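You operate a simulated robot arm through the tools that you are given. There is no shell and no other tool.

You are at the controls of a simulated robot arm. One attempt, no reset.

## Task
Find the block's top with the probe, touch it again at the x10 step and zero Z.

It is judged by the outcome, as a careful person would: the job done as asked, and still so three seconds after it is handed in. It fails if anything else is knocked over, pushed out of place, dropped, spilled or broken.

## Robot
A 7-joint arm with a three-finger gripper, fixed in place. Base frame: the origin is at the foot of the arm, x ahead of it, y to its left, z up; the work surface is at about z = 0.85. Readings come in m, degrees, newtons and seconds.
Its first joint turns from -166.0 to 166.0 degrees. Payload 2.69 kg.
The TCP is the grasp point between the finger pads, 0.03 m short of the fingertips. In the tool frame z runs along the fingers and y along their closing line. The gripper opens to 0.128 m. The gripper's body begins 0.117 m behind the TCP.
Orientation is that of the tool frame in the base frame, as a unit quaternion [x, y, z, w]. With the fingers straight down and closing along the base's y, the tool's x points along the base's -x, its y along +y and its z along -z.

## Interface
- The arm moves only by the tool apply_moves. Its argument "rows" is a list of rows, each an object of numbers (a shift or turn left out is 0, a gripper value left out holds the last): "claw": the closure, from 0 (fully open) to 1 (shut); "tx", "ty", "tz": the shift along the tool's x, y, z in m; "rx", "ry", "rz": the turn, a rotation vector about the tool's x, y, z in degrees. In form: [{"claw": .., "tx": .., "ty": .., "tz": .., "rx": .., "ry": .., "rz": ..}, ...]. A call has 1 to 20 rows; each row shifts and turns the commanded pose from where the row before left it, along the tool's axes as they then stand. Rows are played at 5 a second. More than 0.05 m and 8.6 degrees between two rows, or a gripper value outside its range, and nothing of the call is played. A pose out of reach is approached as far as the arm can. The call stops where the force on the tool passes 90 N (or 10 N more than at its start, if that is more) or the arm is blocked; 0.2 s more then pass. The fingers move at their own pace and stop on an object; they squeeze with about 45 N. The grip force told is the motor's: it shows also when the fingers shut on nothing. Time passes only in rows, and 0.2 s behind the last, so rows that do not move let the fingers close. It gives the time, the measured TCP pose, the force on the tool (base axes), the opening and the grip force at its end, in the units of the frame above (readings bear some noise), with the torque about the TCP (base axes, N m) and any sound that the robot's microphone picked up.
- Cameras (640 x 400 px; columns grow to the right, rows downward): "scene" is fixed at [0.0511, -0.6491, 1.5258]; the picture's right is [0.71, -0.71, 0.00], its down [-0.31, -0.31, -0.90] and it looks along [0.64, 0.63, -0.44] (base axes); focal length 336 px, centre (320, 200). "wrist" rides on the gripper at [0.058, 0.054, -0.131] in the tool frame; the picture's right is [-0.68, 0.74, 0.00], its down [-0.62, -0.57, -0.55] and it looks along [-0.40, -0.37, 0.84] (tool axes); focal length 234 px, centre (320, 200). There is no depth. A picture from a camera that has moved, and an enlarged one, comes with that camera's place and axes in the base frame and with its lens.
- capture(camera): a new picture of that camera. The clock stands still meanwhile.
- lift_body(by): slides the trunk up (or, below 0, down) by that many m; the arm rides with it, the base frame stays. It gives what a move gives, with no picture.
- inspect(camera, box): a new picture of the part [left, top, right, bottom] of that camera's present view, enlarged. The clock stands still meanwhile.
- job_done(): hands the job in; it is judged then, once.

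Places have to be worked out from the pictures, the camera data and where the tool is seen. Open the gripper and draw the arm clear of the work before you hand the job in, unless the task says otherwise.

The tools are called after "Emit:" as a command line: name --argument value ..., lists and objects as JSON in quotes. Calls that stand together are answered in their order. apply_moves: Moves the arm, as the interface text tells. Its arguments: {"type":"object","properties":{"rows":{"type":"array","items":{"type":"object","properties":{"claw":{"type":"number"},"tx":{"type":"number"},"ty":{"type":"number"},"tz":{"type":"number"},"rx":{"type":"number"},"ry":{"type":"number"},"rz":{"type":"number"}}}}},"required":["rows"]} The other tools are called the same way: lift_body (by) slides the trunk up or down; capture (camera) takes a picture; inspect (camera, box) takes an enlarged picture of a part of a camera's view; job_done () hands the job in.

At the start:

```text
clock: 0.0
eef_pos: [0.6912, 0.1374, 1.2451]
orientation: [0.0, 1.0, 0.0, 0.0]
contact_force: [0.3, 0.2, 0.2]
moment: [-0.01, 0.02, 0.0]
opening: 0.1277
grip_force: 0.1
trunk travel left (down, up): [-0.15, 0.2]
```

scene: 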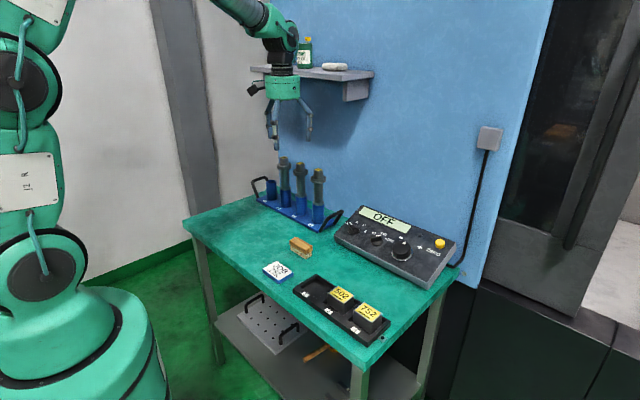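
wrist: 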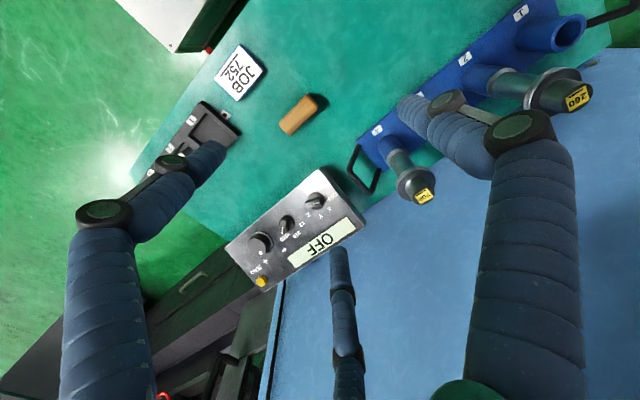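

I'll begin by looking closely at the scene: a pendant reading OFF, a rack of tools, a tray with numbered batteries(?), and a JOB card.

Emit:
inspect --camera "scene" --box '[320, 190, 480, 290]'

Emit:
inspect --camera "scene" --box '[250, 255, 410, 355]'

Emit:
inspect --camera "scene" --box '[230, 140, 360, 240]'

Emit:
inspect --camera "wrist" --box '[220, 150, 380, 300]'

Emit:
inspect --camera "wrist" --box '[130, 30, 340, 190]'

Emit:
inspect --camera "wrist" --box '[340, 0, 620, 220]'

```text
4.00 times, centred on (400, 240) of scene
camera zoom: at [0.0511, -0.6491, 1.5258], right [0.71, -0.71, 0.0], down [-0.31, -0.31, -0.9], along [0.64, 0.63, -0.44], focal length 1342 px, centre (0, 40)
```

zoom: 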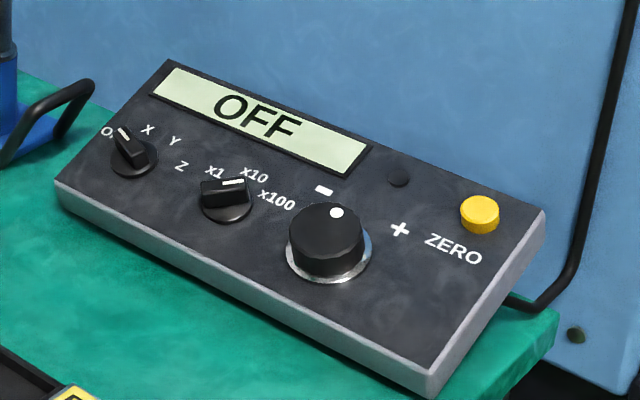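

```text
4.00 times, centred on (330, 305) of scene
camera zoom: at [0.0511, -0.6491, 1.5258], right [0.71, -0.71, 0.0], down [-0.31, -0.31, -0.9], along [0.64, 0.63, -0.44], focal length 1342 px, centre (280, -220)
```

zoom: 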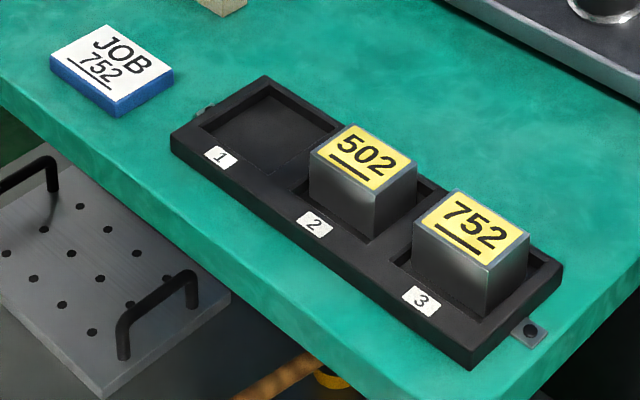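

```text
4.00 times, centred on (295, 190) of scene
camera zoom: at [0.0511, -0.6491, 1.5258], right [0.71, -0.71, 0.0], down [-0.31, -0.31, -0.9], along [0.64, 0.63, -0.44], focal length 1342 px, centre (420, 240)
```

zoom: 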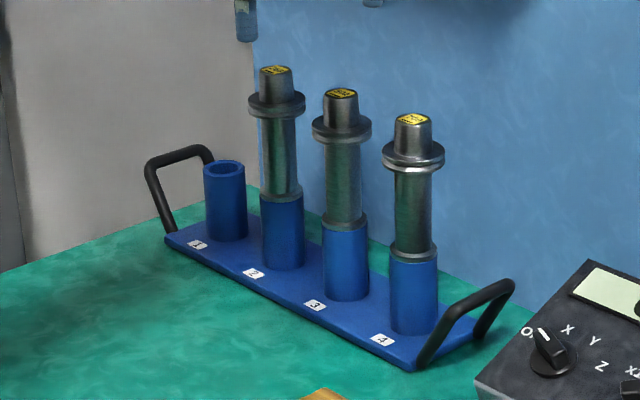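

```text
2.67 times, centred on (300, 225) of wrist
camera zoom: at [0.6339, 0.1921, 1.3767], right [0.68, 0.74, 0.0], down [0.62, -0.57, 0.55], along [0.4, -0.37, -0.84], focal length 624 px, centre (373, 133)
```

zoom: 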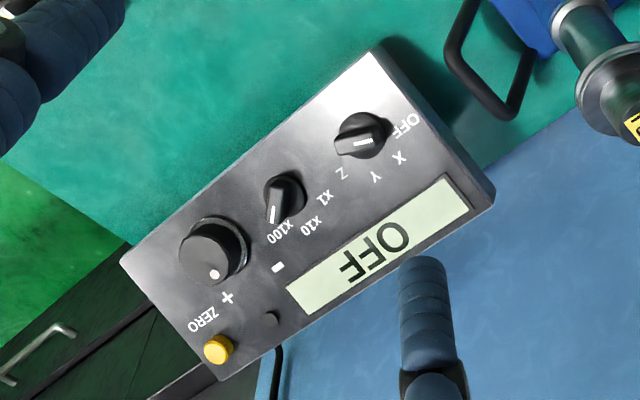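

```text
2.50 times, centred on (235, 110) of wrist
camera zoom: at [0.6339, 0.1921, 1.3767], right [0.68, 0.74, 0.0], down [0.62, -0.57, 0.55], along [0.4, -0.37, -0.84], focal length 585 px, centre (532, 425)
```

zoom: 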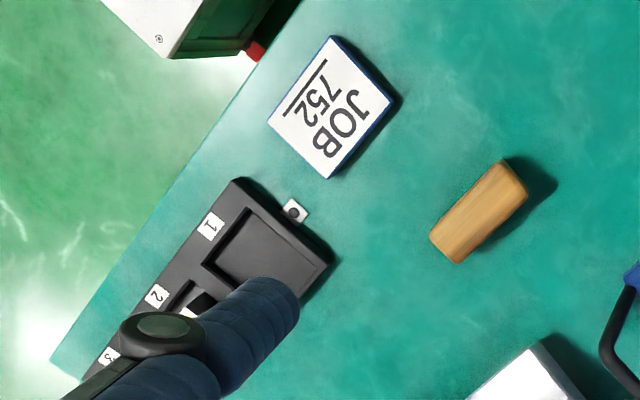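

```text
1.82 times, centred on (480, 110) of wrist
camera zoom: at [0.6339, 0.1921, 1.3767], right [0.68, 0.74, 0.0], down [0.62, -0.57, 0.55], along [0.4, -0.37, -0.84], focal length 426 px, centre (29, 364)
```

zoom: 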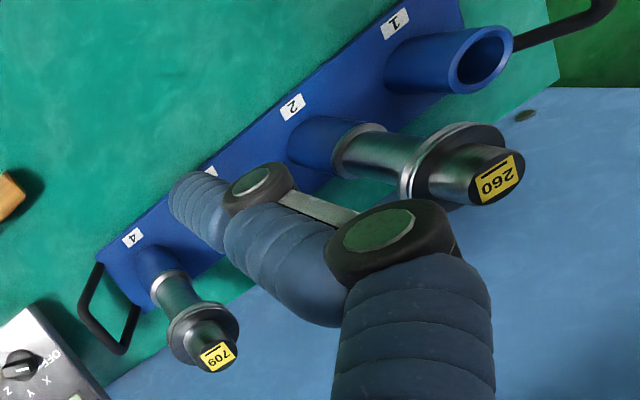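

The pendant is a jog handwheel with axis, step, wheel, indicator lamp and ZERO. I need to find the probe and the block, so I look at the machine on the right and the rest of the view.

Emit:
inspect --camera "scene" --box '[480, 0, 640, 100]'

Emit:
inspect --camera "scene" --box '[480, 90, 640, 190]'

Emit:
inspect --camera "scene" --box '[200, 270, 360, 400]'

Emit:
inspect --camera "scene" --box '[240, 20, 400, 120]'

Emit:
inspect --camera "scene" --box '[270, 220, 350, 270]'

Emit:
inspect --camera "scene" --box '[440, 190, 640, 400]'

Emit:
inspect --camera "scene" --box '[270, 155, 340, 200]'

```text
4.00 times, centred on (560, 50) of scene
camera zoom: at [0.0511, -0.6491, 1.5258], right [0.71, -0.71, 0.0], down [-0.31, -0.31, -0.9], along [0.64, 0.63, -0.44], focal length 1342 px, centre (-640, 800)
```

zoom: 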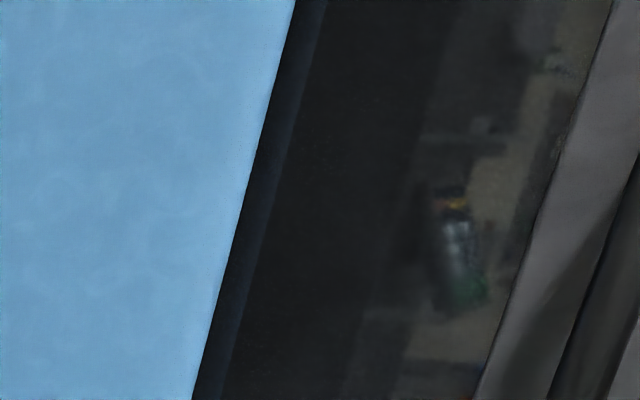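

```text
4.00 times, centred on (560, 140) of scene
camera zoom: at [0.0511, -0.6491, 1.5258], right [0.71, -0.71, 0.0], down [-0.31, -0.31, -0.9], along [0.64, 0.63, -0.44], focal length 1342 px, centre (-640, 440)
```

zoom: 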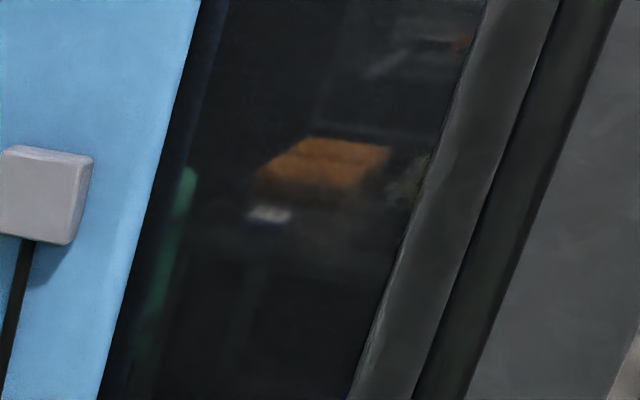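

```text
3.08 times, centred on (280, 335) of scene
camera zoom: at [0.0511, -0.6491, 1.5258], right [0.71, -0.71, 0.0], down [-0.31, -0.31, -0.9], along [0.64, 0.63, -0.44], focal length 1032 px, centre (443, -215)
```

zoom: 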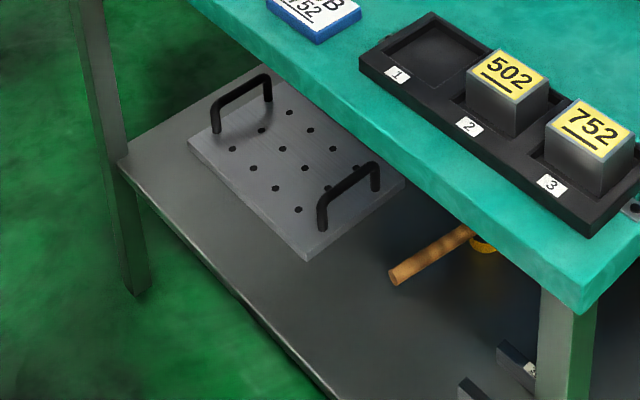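

```text
4.00 times, centred on (320, 70) of scene
camera zoom: at [0.0511, -0.6491, 1.5258], right [0.71, -0.71, 0.0], down [-0.31, -0.31, -0.9], along [0.64, 0.63, -0.44], focal length 1342 px, centre (320, 720)
```

zoom: 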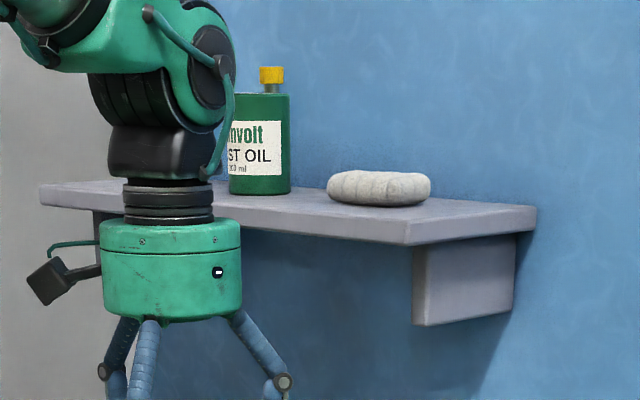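

```text
8.00 times, centred on (310, 245) of scene
camera zoom: at [0.0511, -0.6491, 1.5258], right [0.71, -0.71, 0.0], down [-0.31, -0.31, -0.9], along [0.64, 0.63, -0.44], focal length 2684 px, centre (400, -160)
```

zoom: 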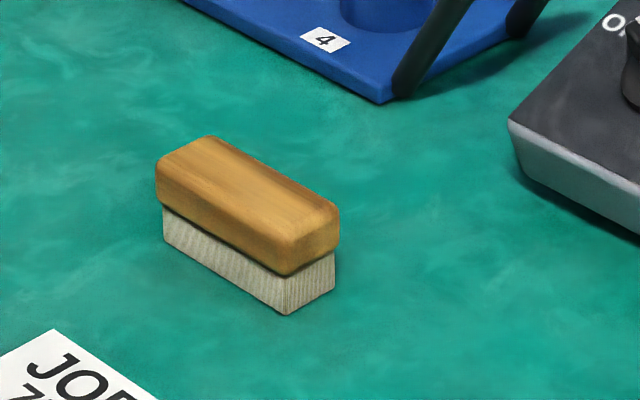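

```text
1.90 times, centred on (540, 295) of scene
camera zoom: at [0.0511, -0.6491, 1.5258], right [0.71, -0.71, 0.0], down [-0.31, -0.31, -0.9], along [0.64, 0.63, -0.44], focal length 639 px, centre (-99, 19)
```

zoom: 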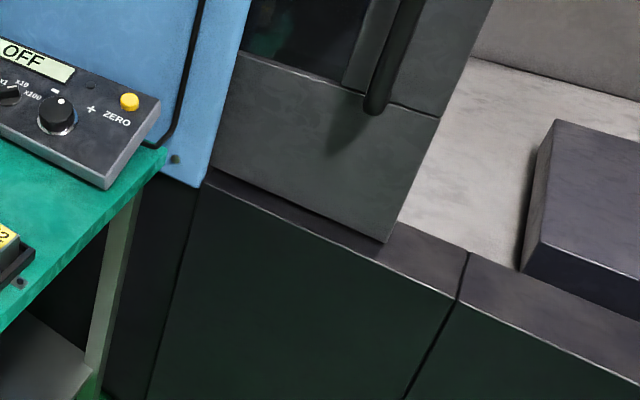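

```text
8.89 times, centred on (305, 178) of scene
camera zoom: at [0.0511, -0.6491, 1.5258], right [0.71, -0.71, 0.0], down [-0.31, -0.31, -0.9], along [0.64, 0.63, -0.44], focal length 2983 px, centre (453, 400)
```

zoom: 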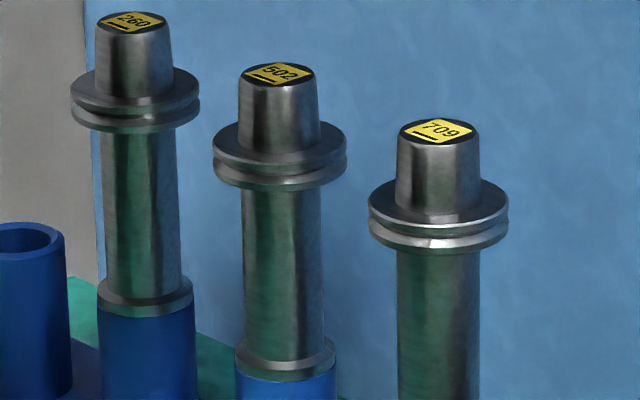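

The rack's slot 1 and the tray's slot 1 are empty, and the machine at the right (door open past y≈-0.66) likely holds the probe in its spindle and the block in its vise. I move the hand toward -y at its present height and tilt the wrist camera into the machine to check.

Emit:
apply_moves --rows '[{"ty": -0.045, "tx": 0.01}, {"ty": -0.045, "tx": 0.01}, {"ty": -0.045, "tx": 0.01}, {"ty": -0.045, "tx": 0.01}, {"ty": -0.045, "tx": 0.01}, {"ty": -0.045, "tx": 0.01}, {"ty": -0.045, "tx": 0.01}, {"ty": -0.045, "tx": 0.01}, {"ty": -0.045, "tx": 0.01}, {"ty": -0.045, "tx": 0.01}, {"ty": -0.045, "tx": 0.01}, {"ty": -0.045, "tx": 0.01}, {"rx": 5.4, "ry": -5.9}, {"rx": 5.4, "ry": -5.9}, {"rx": 5.4, "ry": -5.9}, {"rx": 5.4, "ry": -5.9}, {"rx": 5.4, "ry": -5.9}]'

Emit:
capture --camera "wrist"

Emit:
capture --camera "scene"

```text
clock: 3.6
eef_pos: [0.5706, -0.4008, 1.2467]
orientation: [0.0, 0.939, -0.231, 0.253]
contact_force: [0.2, 0.4, 0.8]
moment: [0.0, -0.01, 0.04]
opening: 0.1277
grip_force: 0.1
trunk travel left (down, up): [-0.15, 0.2]
```

```text
taken
camera wrist: at [0.465, -0.303, 1.2954], right [0.68, 0.74, 0.0], down [0.21, -0.19, 0.96], along [0.71, -0.65, -0.29], focal length 234 px, centre (320, 200)
```

wrist: 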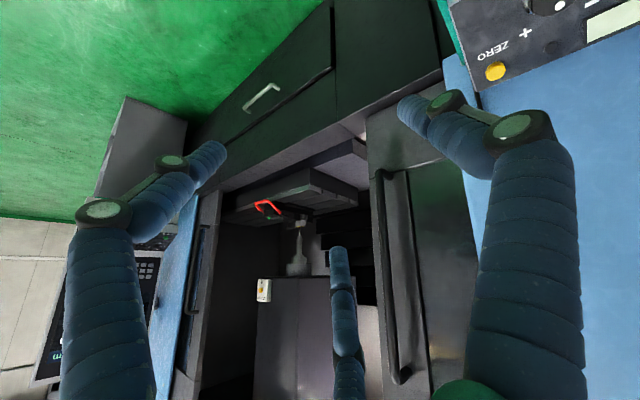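

```text
taken
```

scene: 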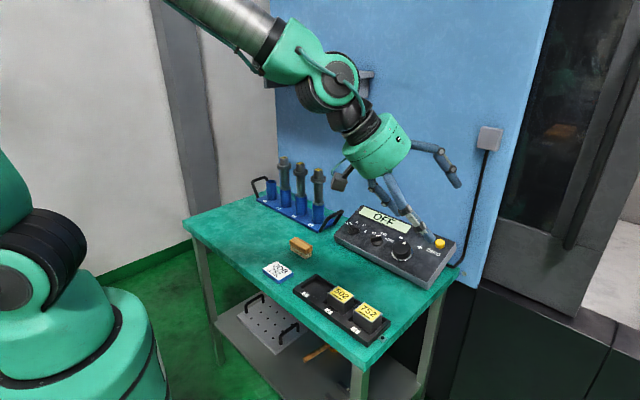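

The machine interior shows a table, a vise with a red handle, and the spindle holding something. I enlarge it.

Emit:
inspect --camera "wrist" --box '[220, 160, 380, 300]'

Emit:
inspect --camera "wrist" --box '[270, 180, 340, 230]'

Emit:
inspect --camera "wrist" --box '[30, 230, 160, 390]'

```text
2.86 times, centred on (300, 230) of wrist
camera zoom: at [0.465, -0.303, 1.2954], right [0.68, 0.74, 0.0], down [0.21, -0.19, 0.96], along [0.71, -0.65, -0.29], focal length 669 px, centre (377, 114)
```

zoom: 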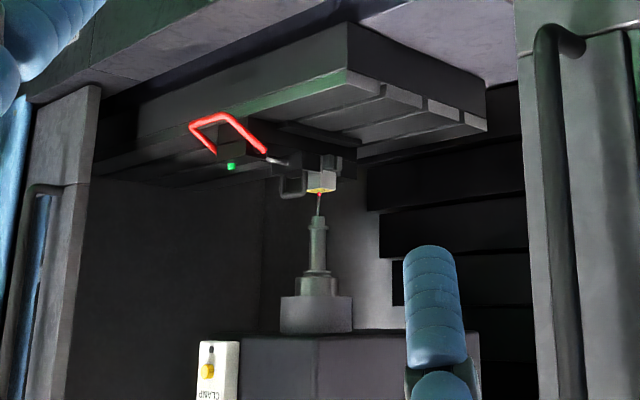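

```text
8.00 times, centred on (305, 205) of wrist
camera zoom: at [0.465, -0.303, 1.2954], right [0.68, 0.74, 0.0], down [0.21, -0.19, 0.96], along [0.71, -0.65, -0.29], focal length 1873 px, centre (440, 160)
```

zoom: 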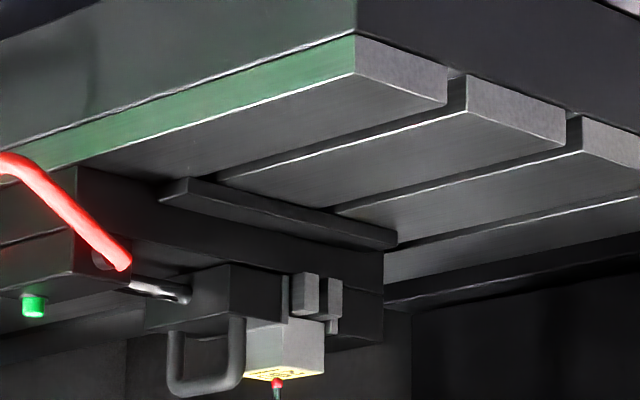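

```text
2.50 times, centred on (95, 310) of wrist
camera zoom: at [0.465, -0.303, 1.2954], right [0.68, 0.74, 0.0], down [0.21, -0.19, 0.96], along [0.71, -0.65, -0.29], focal length 585 px, centre (882, -75)
```

zoom: 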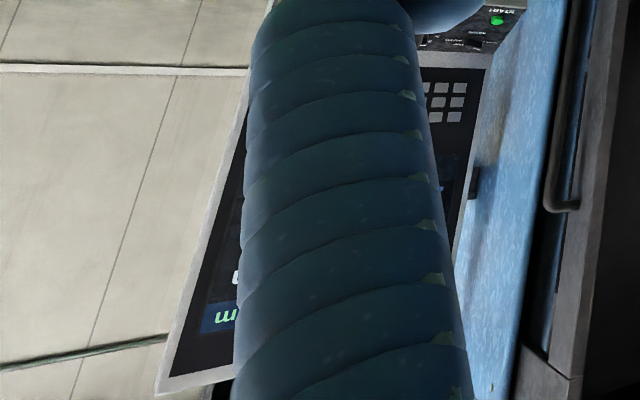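

The probe (red ball stylus) sits in the spindle just above the labelled block in the vise, so setup is complete; only the pendant must be worked. I go a bit closer for a better view of the gap and block.

Emit:
apply_moves --rows '[{"tx": -0.023, "ty": -0.021, "tz": 0.026}, {"tx": -0.023, "ty": -0.021, "tz": 0.026}, {"tx": -0.023, "ty": -0.021, "tz": 0.026}, {"tx": -0.023, "ty": -0.021, "tz": 0.026}]'

Emit:
capture --camera "wrist"

Emit:
inspect --camera "wrist" --box '[270, 200, 320, 232]'

Emit:
inspect --camera "wrist" --box '[180, 160, 380, 300]'

```text
clock: 4.6
eef_pos: [0.6891, -0.5116, 1.2469]
orientation: [0.001, 0.94, -0.231, 0.252]
contact_force: [0.2, 0.5, -0.6]
moment: [-0.03, -0.04, 0.03]
opening: 0.1277
grip_force: 0.0
trunk travel left (down, up): [-0.15, 0.2]
```

```text
taken
camera wrist: at [0.5842, -0.4144, 1.2956], right [0.68, 0.74, 0.0], down [0.21, -0.2, 0.96], along [0.7, -0.65, -0.29], focal length 234 px, centre (320, 200)
```

wrist: 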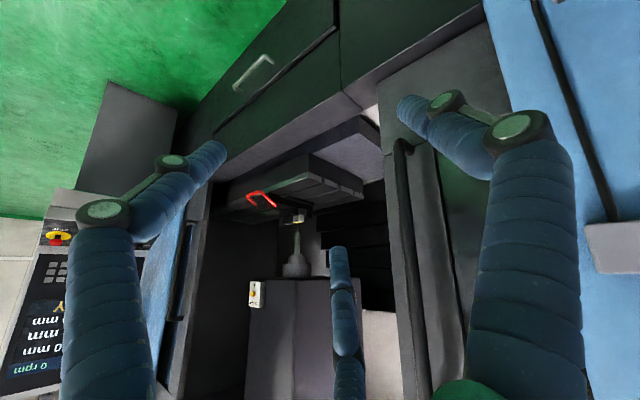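

```text
12.50 times, centred on (295, 216) of wrist
camera zoom: at [0.5842, -0.4144, 1.2956], right [0.68, 0.74, 0.0], down [0.21, -0.2, 0.96], along [0.7, -0.65, -0.29], focal length 2927 px, centre (632, 0)
```

zoom: 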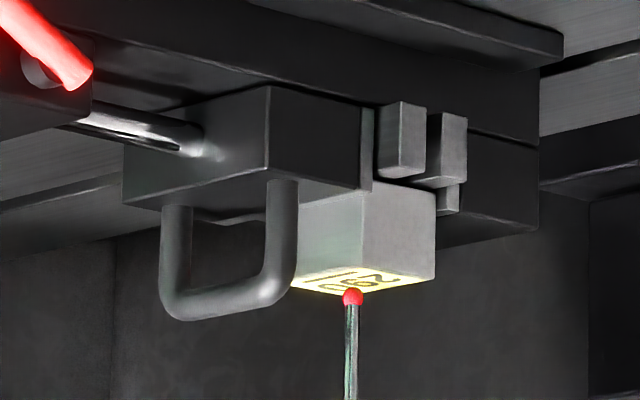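

```text
2.86 times, centred on (280, 230) of wrist
camera zoom: at [0.5842, -0.4144, 1.2956], right [0.68, 0.74, 0.0], down [0.21, -0.2, 0.96], along [0.7, -0.65, -0.29], focal length 669 px, centre (434, 114)
```

zoom: 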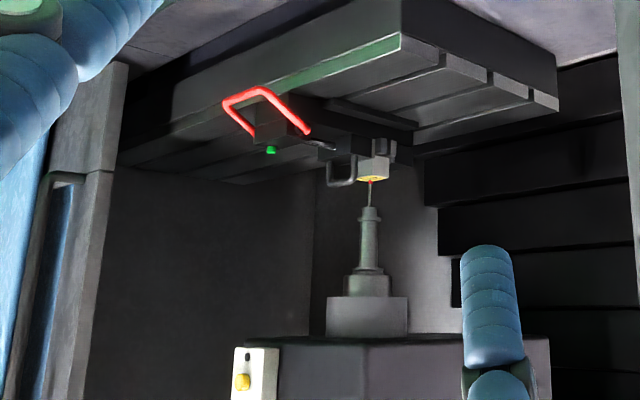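

The block is clamped and the probe hangs a few mm above it. From the two views I place the pendant's axis knob near (0.85,-0.025,0.92), step knob (0.85,-0.124,0.92), wheel (0.85,-0.22,0.94), ZERO (0.927,-0.303,0.953), with the panel sloped about 23.5°. I re-square the tool, align it to the panel's normal and hover over the middle to look.

Emit:
apply_moves --rows '[{"rx": -5.4, "ry": 5.9}, {"rx": -5.4, "ry": 5.9}, {"rx": -5.4, "ry": 5.9}, {"rx": -5.4, "ry": 5.9}, {"rx": -5.4, "ry": 5.9}, {"ry": -7.83}, {"ry": -7.83}, {"ry": -7.84}, {"tx": -0.0018, "ty": 0.0388, "tz": 0.0212}, {"tx": -0.0018, "ty": 0.0388, "tz": 0.0212}, {"tx": -0.0018, "ty": 0.0388, "tz": 0.0212}, {"tx": -0.0018, "ty": 0.0388, "tz": 0.0212}, {"tx": -0.0018, "ty": 0.0388, "tz": 0.0212}, {"tx": -0.0018, "ty": 0.0388, "tz": 0.0212}, {"tx": -0.0018, "ty": 0.0388, "tz": 0.0212}, {"tx": -0.0018, "ty": 0.0388, "tz": 0.0212}, {"tx": -0.0018, "ty": 0.0388, "tz": 0.0212}, {"tx": -0.0018, "ty": 0.0388, "tz": 0.0212}]'

Emit:
capture --camera "wrist"

Emit:
capture --camera "scene"

```text
clock: 8.4
eef_pos: [0.7924, -0.1239, 1.0586]
orientation: [-0.001, 0.979, 0.001, 0.203]
contact_force: [-1.3, -0.3, -0.7]
moment: [-0.01, -0.02, 0.01]
opening: 0.1283
grip_force: 0.1
trunk travel left (down, up): [-0.15, 0.2]
```

```text
taken
camera wrist: at [0.6875, -0.0698, 1.156], right [0.62, 0.74, 0.27], down [0.35, -0.57, 0.75], along [0.7, -0.37, -0.61], focal length 234 px, centre (320, 200)
```

wrist: 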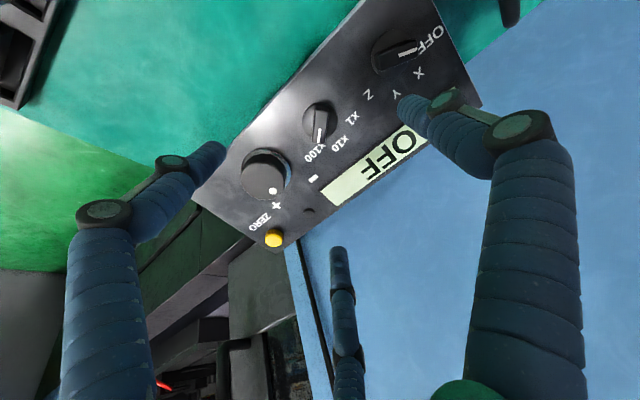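

```text
taken
```

scene: 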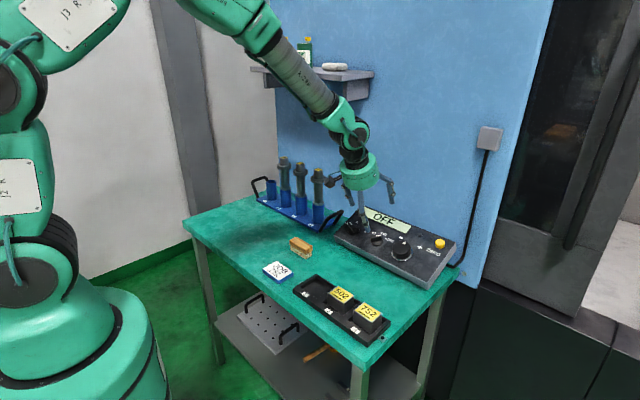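

The hand visually shows three finger chains rather than two, so before touching anything I close the gripper partly in free air to see how the fingers move.

Emit:
apply_moves --rows '[{"claw": 0.8}, {"claw": 0.8}, {"claw": 0.8}]'

Emit:
capture --camera "wrist"

Emit:
inspect --camera "scene" --box '[310, 110, 430, 270]'

```text
clock: 9.2
eef_pos: [0.7912, -0.123, 1.0603]
orientation: [0.0, 0.979, 0.0, 0.204]
contact_force: [0.2, 0.2, -0.7]
moment: [-0.02, -0.02, -0.02]
opening: 0.0254
grip_force: 0.1
trunk travel left (down, up): [-0.15, 0.2]
```

```text
taken
camera wrist: at [0.6875, -0.0699, 1.1564], right [0.62, 0.74, 0.27], down [0.35, -0.57, 0.75], along [0.7, -0.37, -0.61], focal length 234 px, centre (320, 200)
```

wrist: 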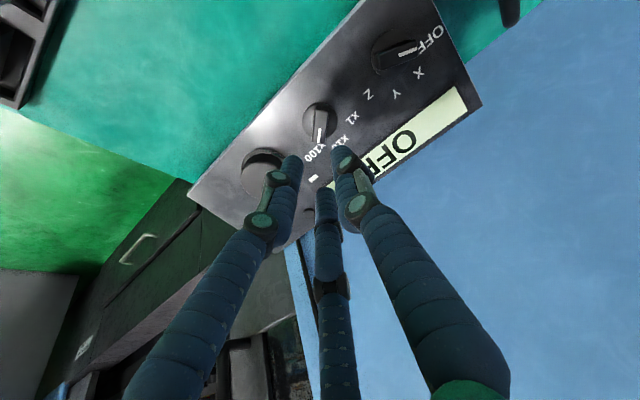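

```text
2.50 times, centred on (370, 190) of scene
camera zoom: at [0.0511, -0.6491, 1.5258], right [0.71, -0.71, 0.0], down [-0.31, -0.31, -0.9], along [0.64, 0.63, -0.44], focal length 839 px, centre (195, 225)
```

zoom: 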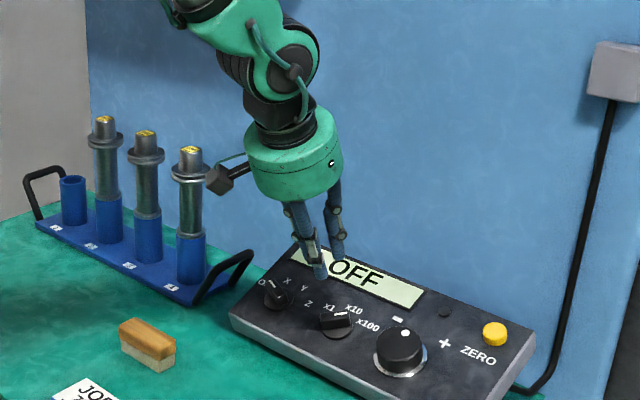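

The gripper is visually a three-jaw centric one (one jaw at +y, two at 120°). I zoom on the knobs to measure bar widths, mark directions and label positions.

Emit:
inspect --camera "wrist" --box '[290, 20, 450, 170]'

Emit:
inspect --camera "scene" --box '[340, 205, 420, 255]'

Emit:
inspect --camera "scene" --box '[375, 215, 455, 265]'

```text
2.67 times, centred on (370, 95) of wrist
camera zoom: at [0.6875, -0.0699, 1.1564], right [0.62, 0.74, 0.27], down [0.35, -0.57, 0.75], along [0.7, -0.37, -0.61], focal length 624 px, centre (187, 480)
```

zoom: 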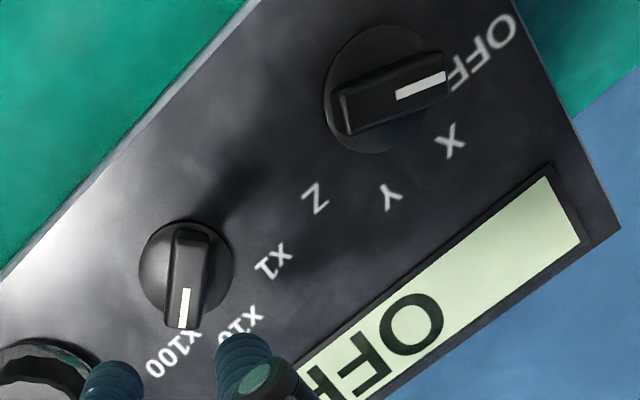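

```text
8.00 times, centred on (380, 230) of scene
camera zoom: at [0.0511, -0.6491, 1.5258], right [0.71, -0.71, 0.0], down [-0.31, -0.31, -0.9], along [0.64, 0.63, -0.44], focal length 2684 px, centre (-160, -40)
```

zoom: 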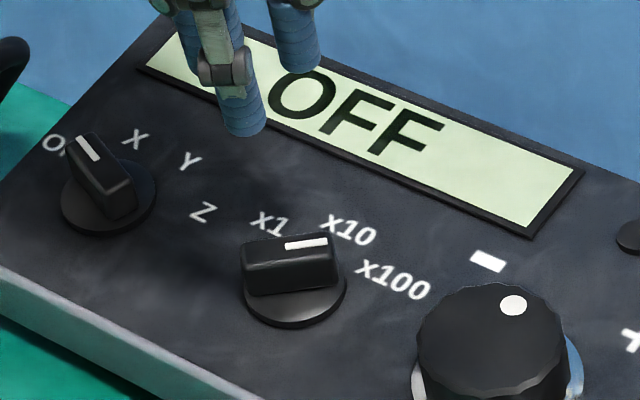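

```text
8.00 times, centred on (415, 240) of scene
camera zoom: at [0.0511, -0.6491, 1.5258], right [0.71, -0.71, 0.0], down [-0.31, -0.31, -0.9], along [0.64, 0.63, -0.44], focal length 2684 px, centre (-440, -120)
```

zoom: 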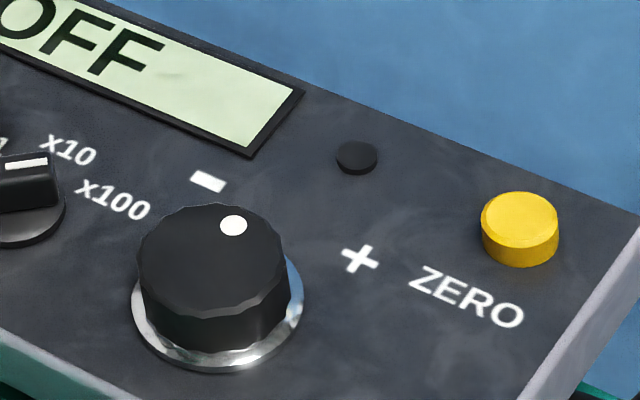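

The axis bar reads at about -70° (OFF), the step bar at +50° (x100); bars are ~11 mm wide and ~42 mm long, centres near (0.852,-0.019) and (0.852,-0.121) at z≈0.92. I hover above the axis knob, set the jaws to ~45 mm and yaw to line up with its bar.

Emit:
apply_moves --rows '[{"claw": 0.65, "ty": 0.035, "tz": 0.02}, {"ty": 0.035, "tz": 0.02}, {"ty": 0.034, "tz": 0.02}, {"rz": -8}, {"rz": -8}, {"rz": -8}, {"rz": -8}, {"rz": -8}, {"rz": -8}, {"rz": -8}, {"rz": -8}, {"rz": -8}]'

Emit:
capture --camera "wrist"

Emit:
inspect --camera "scene" --box '[300, 130, 460, 270]'

```text
clock: 11.8
eef_pos: [0.8154, -0.0169, 1.0031]
orientation: [-0.576, 0.791, -0.12, 0.165]
contact_force: [0.3, -0.1, 0.7]
moment: [0.0, -0.01, 0.0]
opening: 0.0448
grip_force: 0.1
trunk travel left (down, up): [-0.15, 0.2]
```

```text
taken
camera wrist: at [0.701, -0.0577, 1.0965], right [-0.45, 0.87, -0.2], down [0.45, 0.41, 0.79], along [0.77, 0.27, -0.58], focal length 234 px, centre (320, 200)
```

wrist: 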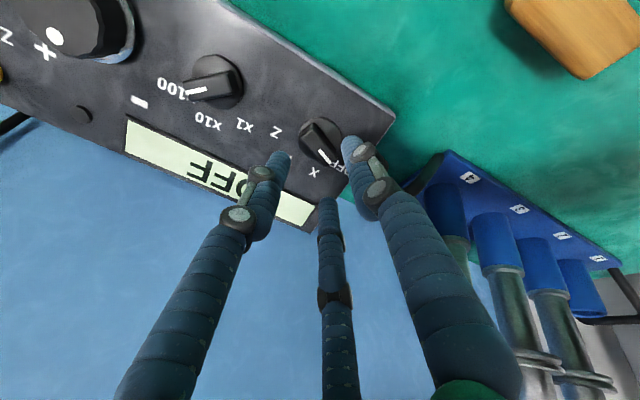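

```text
2.86 times, centred on (380, 200) of scene
camera zoom: at [0.0511, -0.6491, 1.5258], right [0.71, -0.71, 0.0], down [-0.31, -0.31, -0.9], along [0.64, 0.63, -0.44], focal length 959 px, centre (149, 200)
```

zoom: 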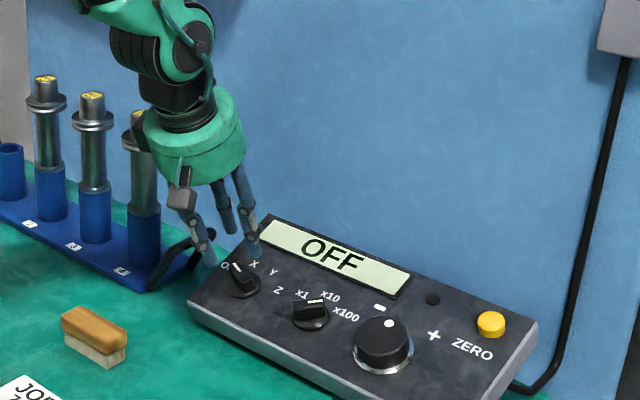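

The yaw aligns well with the bar. I zoom to measure the lateral offset and alignment.

Emit:
inspect --camera "wrist" --box '[260, 100, 380, 175]'

```text
5.33 times, centred on (320, 138) of wrist
camera zoom: at [0.701, -0.0577, 1.0965], right [-0.45, 0.87, -0.2], down [0.45, 0.41, 0.79], along [0.77, 0.27, -0.58], focal length 1249 px, centre (320, 533)
```

zoom: 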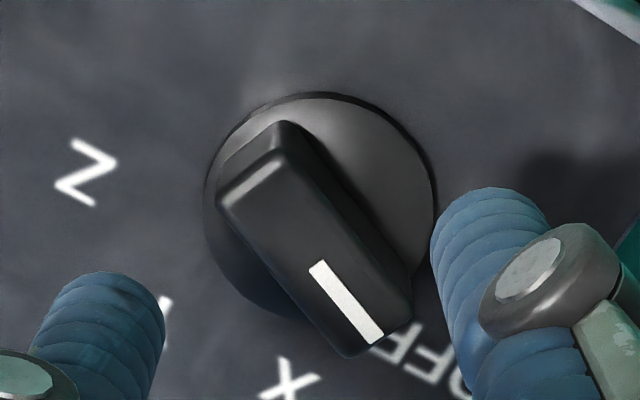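

The bar sits within 2 mm of the tool axis and is about 7° off my yaw (true OFF ≈ -66°). I correct yaw, offset slightly so the bar lies between the single jaw and the pair, and descend most of the way.

Emit:
apply_moves --rows '[{"claw": 0.61, "rz": 6.5}, {"tx": -0.0016, "ty": -0.0095}, {"tz": 0.02}, {"tz": 0.02}, {"tz": 0.015}]'

Emit:
capture --camera "wrist"

Emit:
inspect --camera "wrist" --box '[240, 100, 400, 220]'

Emit:
inspect --camera "scene" --box '[320, 180, 400, 260]'

```text
clock: 13.0
eef_pos: [0.8473, -0.0212, 0.9582]
orientation: [-0.529, 0.824, -0.111, 0.171]
contact_force: [0.5, 0.2, -0.4]
moment: [0.03, 0.04, 0.01]
opening: 0.0501
grip_force: 0.1
trunk travel left (down, up): [-0.15, 0.2]
```

```text
taken
camera wrist: at [0.7283, -0.0525, 1.0487], right [-0.36, 0.92, -0.16], down [0.49, 0.33, 0.81], along [0.8, 0.21, -0.56], focal length 234 px, centre (320, 200)
```

wrist: 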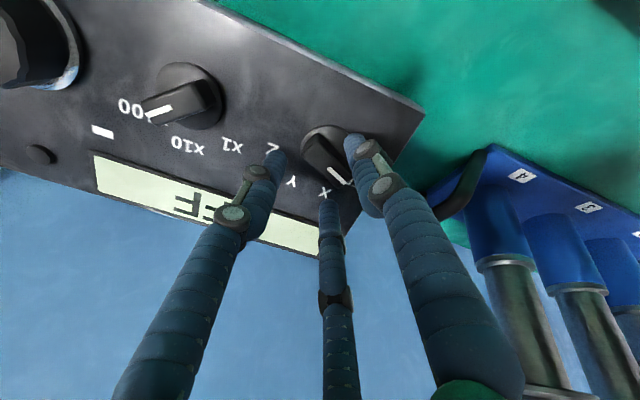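

```text
3.33 times, centred on (320, 160) of wrist
camera zoom: at [0.7283, -0.0525, 1.0487], right [-0.36, 0.92, -0.16], down [0.49, 0.33, 0.81], along [0.8, 0.21, -0.56], focal length 781 px, centre (320, 333)
```

zoom: 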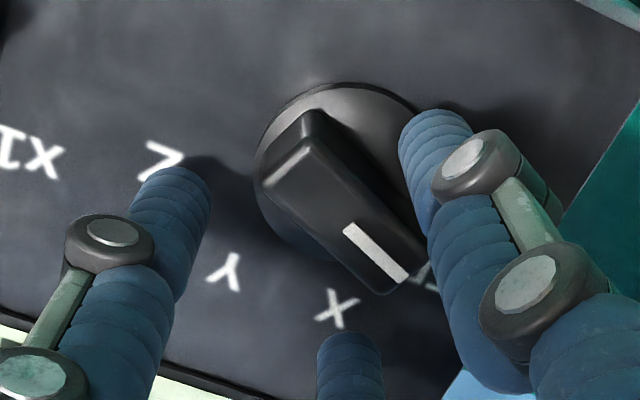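

```text
5.00 times, centred on (360, 220) of scene
camera zoom: at [0.0511, -0.6491, 1.5258], right [0.71, -0.71, 0.0], down [-0.31, -0.31, -0.9], along [0.64, 0.63, -0.44], focal length 1678 px, centre (120, 100)
```

zoom: 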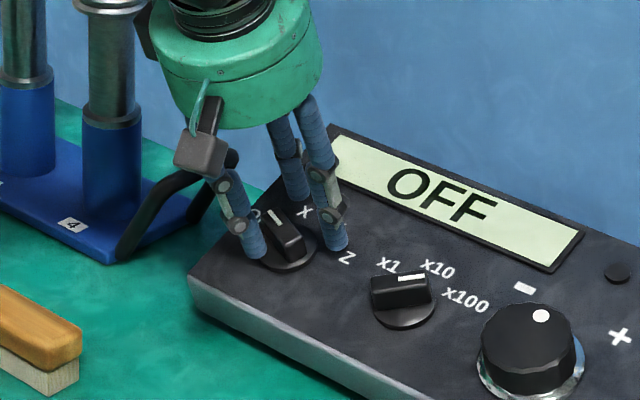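

Bar is now at tool (0, +8 mm), in the gap between the jaws; tips seem near the bar's top. I go down another 10 mm and check forces and views.

Emit:
apply_moves --rows '[{"tz": 0.005}, {"tz": 0.005}]'

Emit:
inspect --camera "wrist" --box '[240, 100, 400, 220]'

Emit:
inspect --camera "scene" --box '[330, 200, 400, 250]'

```text
clock: 13.6
eef_pos: [0.8484, -0.0198, 0.9487]
orientation: [-0.53, 0.824, -0.109, 0.171]
contact_force: [-18.7, 9.2, 11.0]
moment: [0.33, 0.76, -0.01]
opening: 0.0653
grip_force: 9.0
trunk travel left (down, up): [-0.15, 0.2]
```

```text
3.33 times, centred on (320, 160) of wrist
camera zoom: at [0.73, -0.0514, 1.0392], right [-0.36, 0.92, -0.15], down [0.49, 0.33, 0.81], along [0.8, 0.21, -0.57], focal length 781 px, centre (320, 333)
```

zoom: 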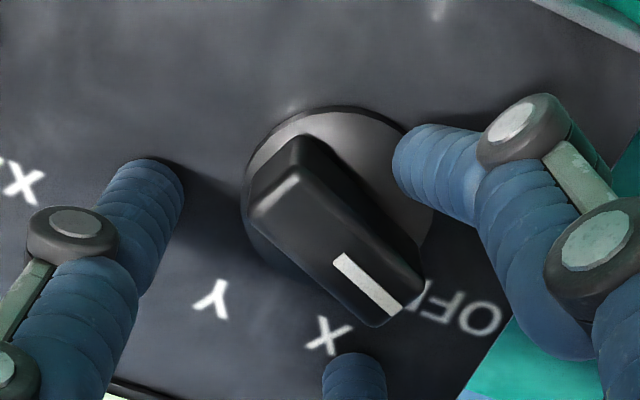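

```text
8.00 times, centred on (365, 225) of scene
camera zoom: at [0.0511, -0.6491, 1.5258], right [0.71, -0.71, 0.0], down [-0.31, -0.31, -0.9], along [0.64, 0.63, -0.44], focal length 2684 px, centre (-40, 0)
```

zoom: 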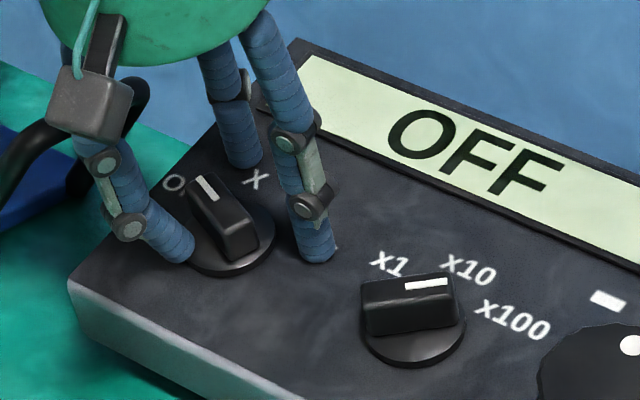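

A jaw landed on the knob's base disc and was pushed aside (forces ~20 N), so tips are at disc level. I back up 7 mm, then close lightly around the bar.

Emit:
apply_moves --rows '[{"tz": -0.007}, {"tz": 0}]'

Emit:
apply_moves --rows '[{"claw": 0.7}, {"claw": 0.7}]'

Emit:
inspect --camera "wrist" --box '[240, 100, 400, 220]'

Emit:
inspect --camera "scene" --box '[330, 200, 400, 250]'

```text
clock: 14.2
eef_pos: [0.8483, -0.0208, 0.9563]
orientation: [-0.529, 0.823, -0.111, 0.172]
contact_force: [0.2, -1.2, 0.9]
moment: [-0.06, 0.01, -0.02]
opening: 0.0495
grip_force: 0.1
trunk travel left (down, up): [-0.15, 0.2]
```

```text
clock: 14.8
eef_pos: [0.8475, -0.0211, 0.9562]
orientation: [-0.53, 0.823, -0.11, 0.172]
contact_force: [-3.8, 1.3, 3.5]
moment: [0.1, 0.16, 0.01]
opening: 0.0401
grip_force: 1.6
trunk travel left (down, up): [-0.15, 0.2]
```

```text
3.33 times, centred on (320, 160) of wrist
camera zoom: at [0.7291, -0.0525, 1.0463], right [-0.36, 0.92, -0.16], down [0.49, 0.33, 0.81], along [0.8, 0.21, -0.57], focal length 781 px, centre (320, 333)
```

zoom: 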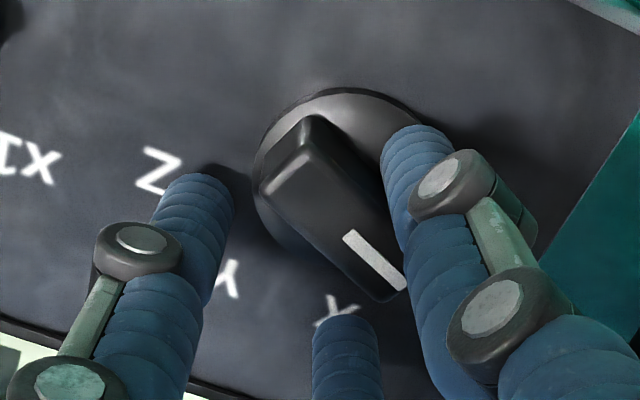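

```text
8.00 times, centred on (365, 225) of scene
camera zoom: at [0.0511, -0.6491, 1.5258], right [0.71, -0.71, 0.0], down [-0.31, -0.31, -0.9], along [0.64, 0.63, -0.44], focal length 2684 px, centre (-40, 0)
```

zoom: 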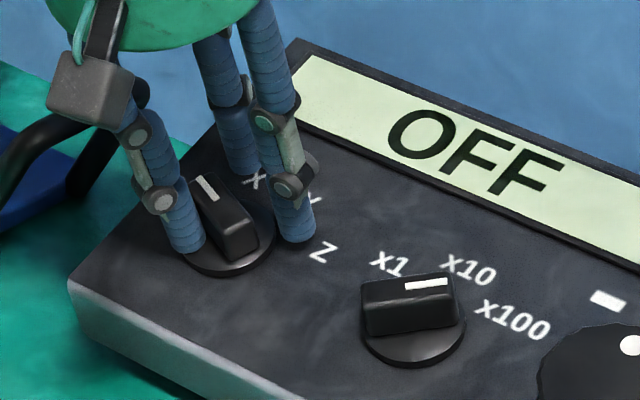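

A slight upward push shows the jaw tip still brushing the disc; I raise another 4 mm and close further.

Emit:
apply_moves --rows '[{"tz": -0.004}, {"claw": 0.74}, {"claw": 0.74}]'

Emit:
inspect --camera "wrist" --box '[240, 100, 400, 220]'

Emit:
inspect --camera "scene" --box '[330, 200, 400, 250]'

```text
clock: 15.6
eef_pos: [0.8457, -0.0222, 0.9572]
orientation: [-0.53, 0.824, -0.11, 0.17]
contact_force: [-4.9, 0.9, -4.0]
moment: [0.0, 0.15, 0.02]
opening: 0.0377
grip_force: 3.2
trunk travel left (down, up): [-0.15, 0.2]
```

```text
3.33 times, centred on (320, 160) of wrist
camera zoom: at [0.7268, -0.0529, 1.0488], right [-0.36, 0.92, -0.15], down [0.49, 0.33, 0.81], along [0.8, 0.21, -0.57], focal length 781 px, centre (320, 333)
```

zoom: 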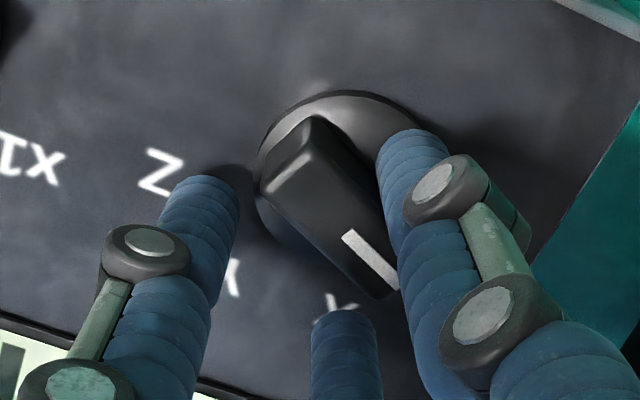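

```text
8.00 times, centred on (365, 225) of scene
camera zoom: at [0.0511, -0.6491, 1.5258], right [0.71, -0.71, 0.0], down [-0.31, -0.31, -0.9], along [0.64, 0.63, -0.44], focal length 2684 px, centre (-40, 0)
```

zoom: 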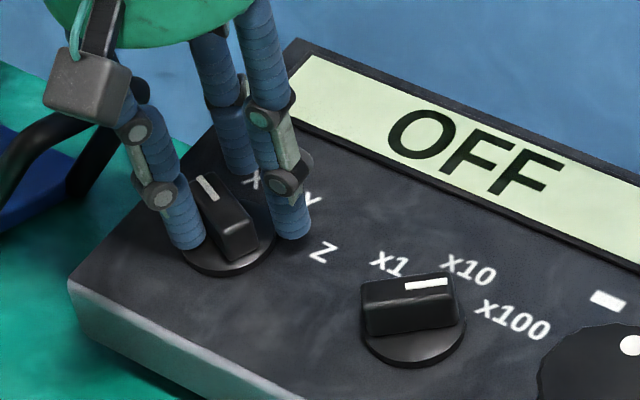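

The single jaw touches the bar while the pair still has ~6 mm gap, so I shift +4 mm along tool y to centre and close until the bar is held.

Emit:
apply_moves --rows '[{"ty": 0.0042}, {"claw": 0.77}, {"claw": 0.77}]'

Emit:
inspect --camera "wrist" --box '[240, 100, 400, 220]'

Emit:
inspect --camera "scene" --box '[330, 200, 400, 250]'

```text
clock: 16.4
eef_pos: [0.8428, -0.0202, 0.9582]
orientation: [-0.529, 0.824, -0.11, 0.172]
contact_force: [-1.6, 0.4, -1.0]
moment: [0.03, 0.06, -0.02]
opening: 0.0301
grip_force: 0.4
trunk travel left (down, up): [-0.15, 0.2]
```

```text
3.33 times, centred on (320, 160) of wrist
camera zoom: at [0.7237, -0.0506, 1.0473], right [-0.36, 0.92, -0.16], down [0.49, 0.33, 0.81], along [0.8, 0.21, -0.56], focal length 781 px, centre (320, 333)
```

zoom: 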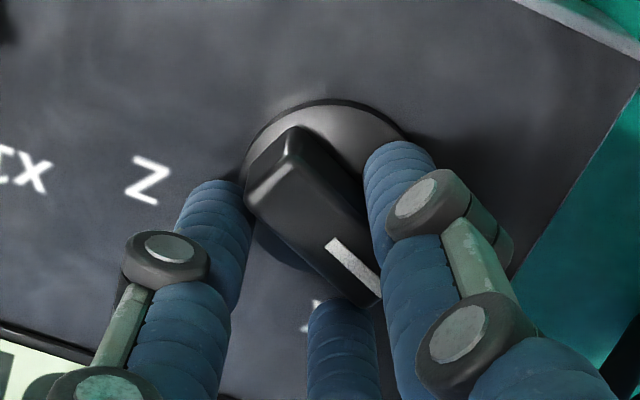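

```text
8.00 times, centred on (365, 225) of scene
camera zoom: at [0.0511, -0.6491, 1.5258], right [0.71, -0.71, 0.0], down [-0.31, -0.31, -0.9], along [0.64, 0.63, -0.44], focal length 2684 px, centre (-40, 0)
```

zoom: 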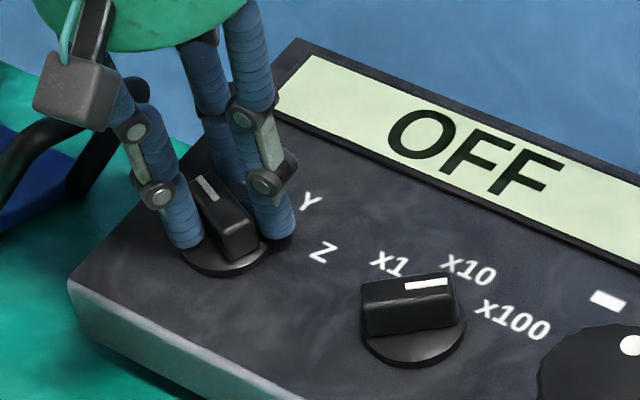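

The bar is straddled snugly between the jaws; its axis sits at about (+6,+8) mm in the tool frame. I rotate clockwise about that axis, first by ~48°, and check.

Emit:
apply_moves --rows '[{"tx": 0.00117, "ty": -0.00076, "rz": 8}, {"tx": 0.00117, "ty": -0.00076, "rz": 8}, {"tx": 0.00117, "ty": -0.00076, "rz": 8}, {"tx": 0.00117, "ty": -0.00076, "rz": 8}, {"tx": 0.00117, "ty": -0.00076, "rz": 8}, {"tx": 0.00117, "ty": -0.00076, "rz": 8}]'

Emit:
capture --camera "wrist"

Emit:
inspect --camera "scene" --box '[330, 190, 410, 250]'

```text
clock: 17.8
eef_pos: [0.8407, -0.0264, 0.9557]
orientation: [-0.148, 0.968, -0.03, 0.201]
contact_force: [-4.1, 5.2, -1.8]
moment: [0.13, 0.13, 0.11]
opening: 0.0336
grip_force: 3.1
trunk travel left (down, up): [-0.15, 0.2]
```

```text
taken
camera wrist: at [0.7237, 0.0061, 1.0472], right [0.39, 0.91, 0.17], down [0.48, -0.36, 0.8], along [0.79, -0.23, -0.57], focal length 234 px, centre (320, 200)
```

wrist: 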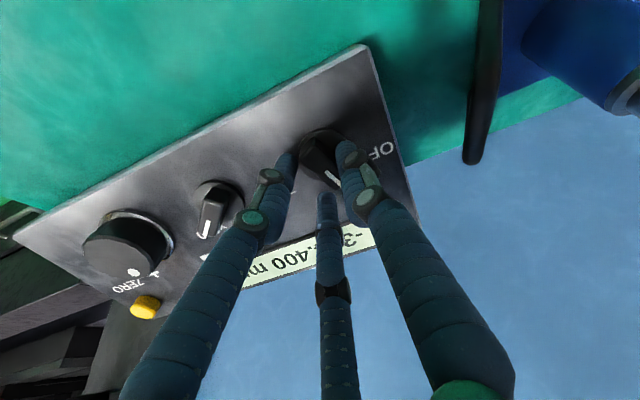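

```text
6.67 times, centred on (370, 220) of scene
camera zoom: at [0.0511, -0.6491, 1.5258], right [0.71, -0.71, 0.0], down [-0.31, -0.31, -0.9], along [0.64, 0.63, -0.44], focal length 2237 px, centre (-13, 67)
```

zoom: 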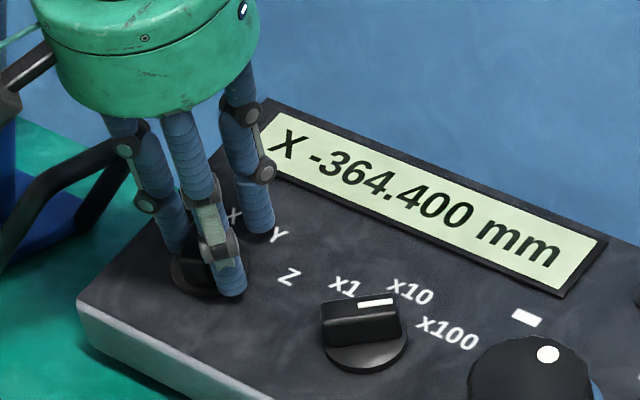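

The display switched to "X -364.400 mm", so the turn works. I continue clockwise toward Y then Z.

Emit:
apply_moves --rows '[{"tx": 0.00117, "ty": -0.00076, "rz": 8}, {"tx": 0.00117, "ty": -0.00076, "rz": 8}, {"tx": 0.00117, "ty": -0.00076, "rz": 8}, {"tx": 0.00117, "ty": -0.00076, "rz": 8}, {"tx": 0.00117, "ty": -0.00076, "rz": 8}, {"tx": 0.00117, "ty": -0.00076, "rz": 8}]'

Emit:
capture --camera "wrist"

Emit:
inspect --camera "scene" --box '[330, 190, 410, 250]'

```text
clock: 19.2
eef_pos: [0.836, -0.0312, 0.9545]
orientation: [0.259, 0.944, 0.054, 0.197]
contact_force: [5.7, 1.7, 0.8]
moment: [0.1, -0.13, -0.01]
opening: 0.0329
grip_force: 2.6
trunk travel left (down, up): [-0.15, 0.2]
```

```text
taken
camera wrist: at [0.7633, 0.0435, 1.0643], right [0.88, 0.29, 0.38], down [0.0, -0.8, 0.6], along [0.48, -0.53, -0.7], focal length 234 px, centre (320, 200)
```

wrist: 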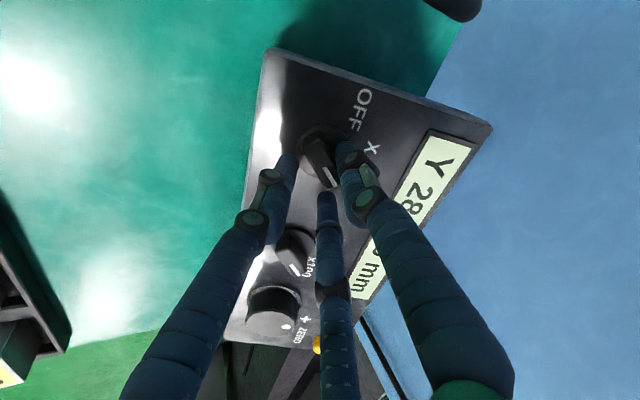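

```text
6.67 times, centred on (370, 220) of scene
camera zoom: at [0.0511, -0.6491, 1.5258], right [0.71, -0.71, 0.0], down [-0.31, -0.31, -0.9], along [0.64, 0.63, -0.44], focal length 2237 px, centre (-13, 67)
```

zoom: 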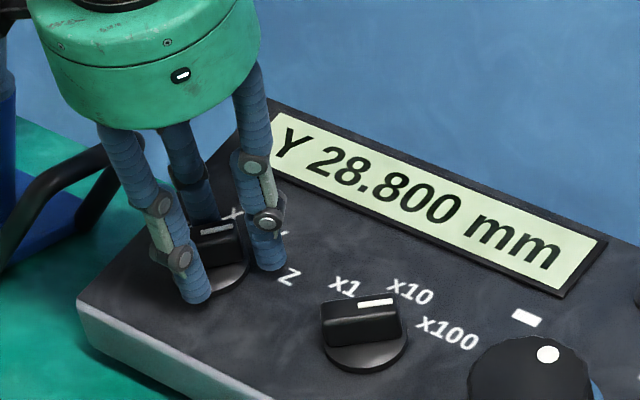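

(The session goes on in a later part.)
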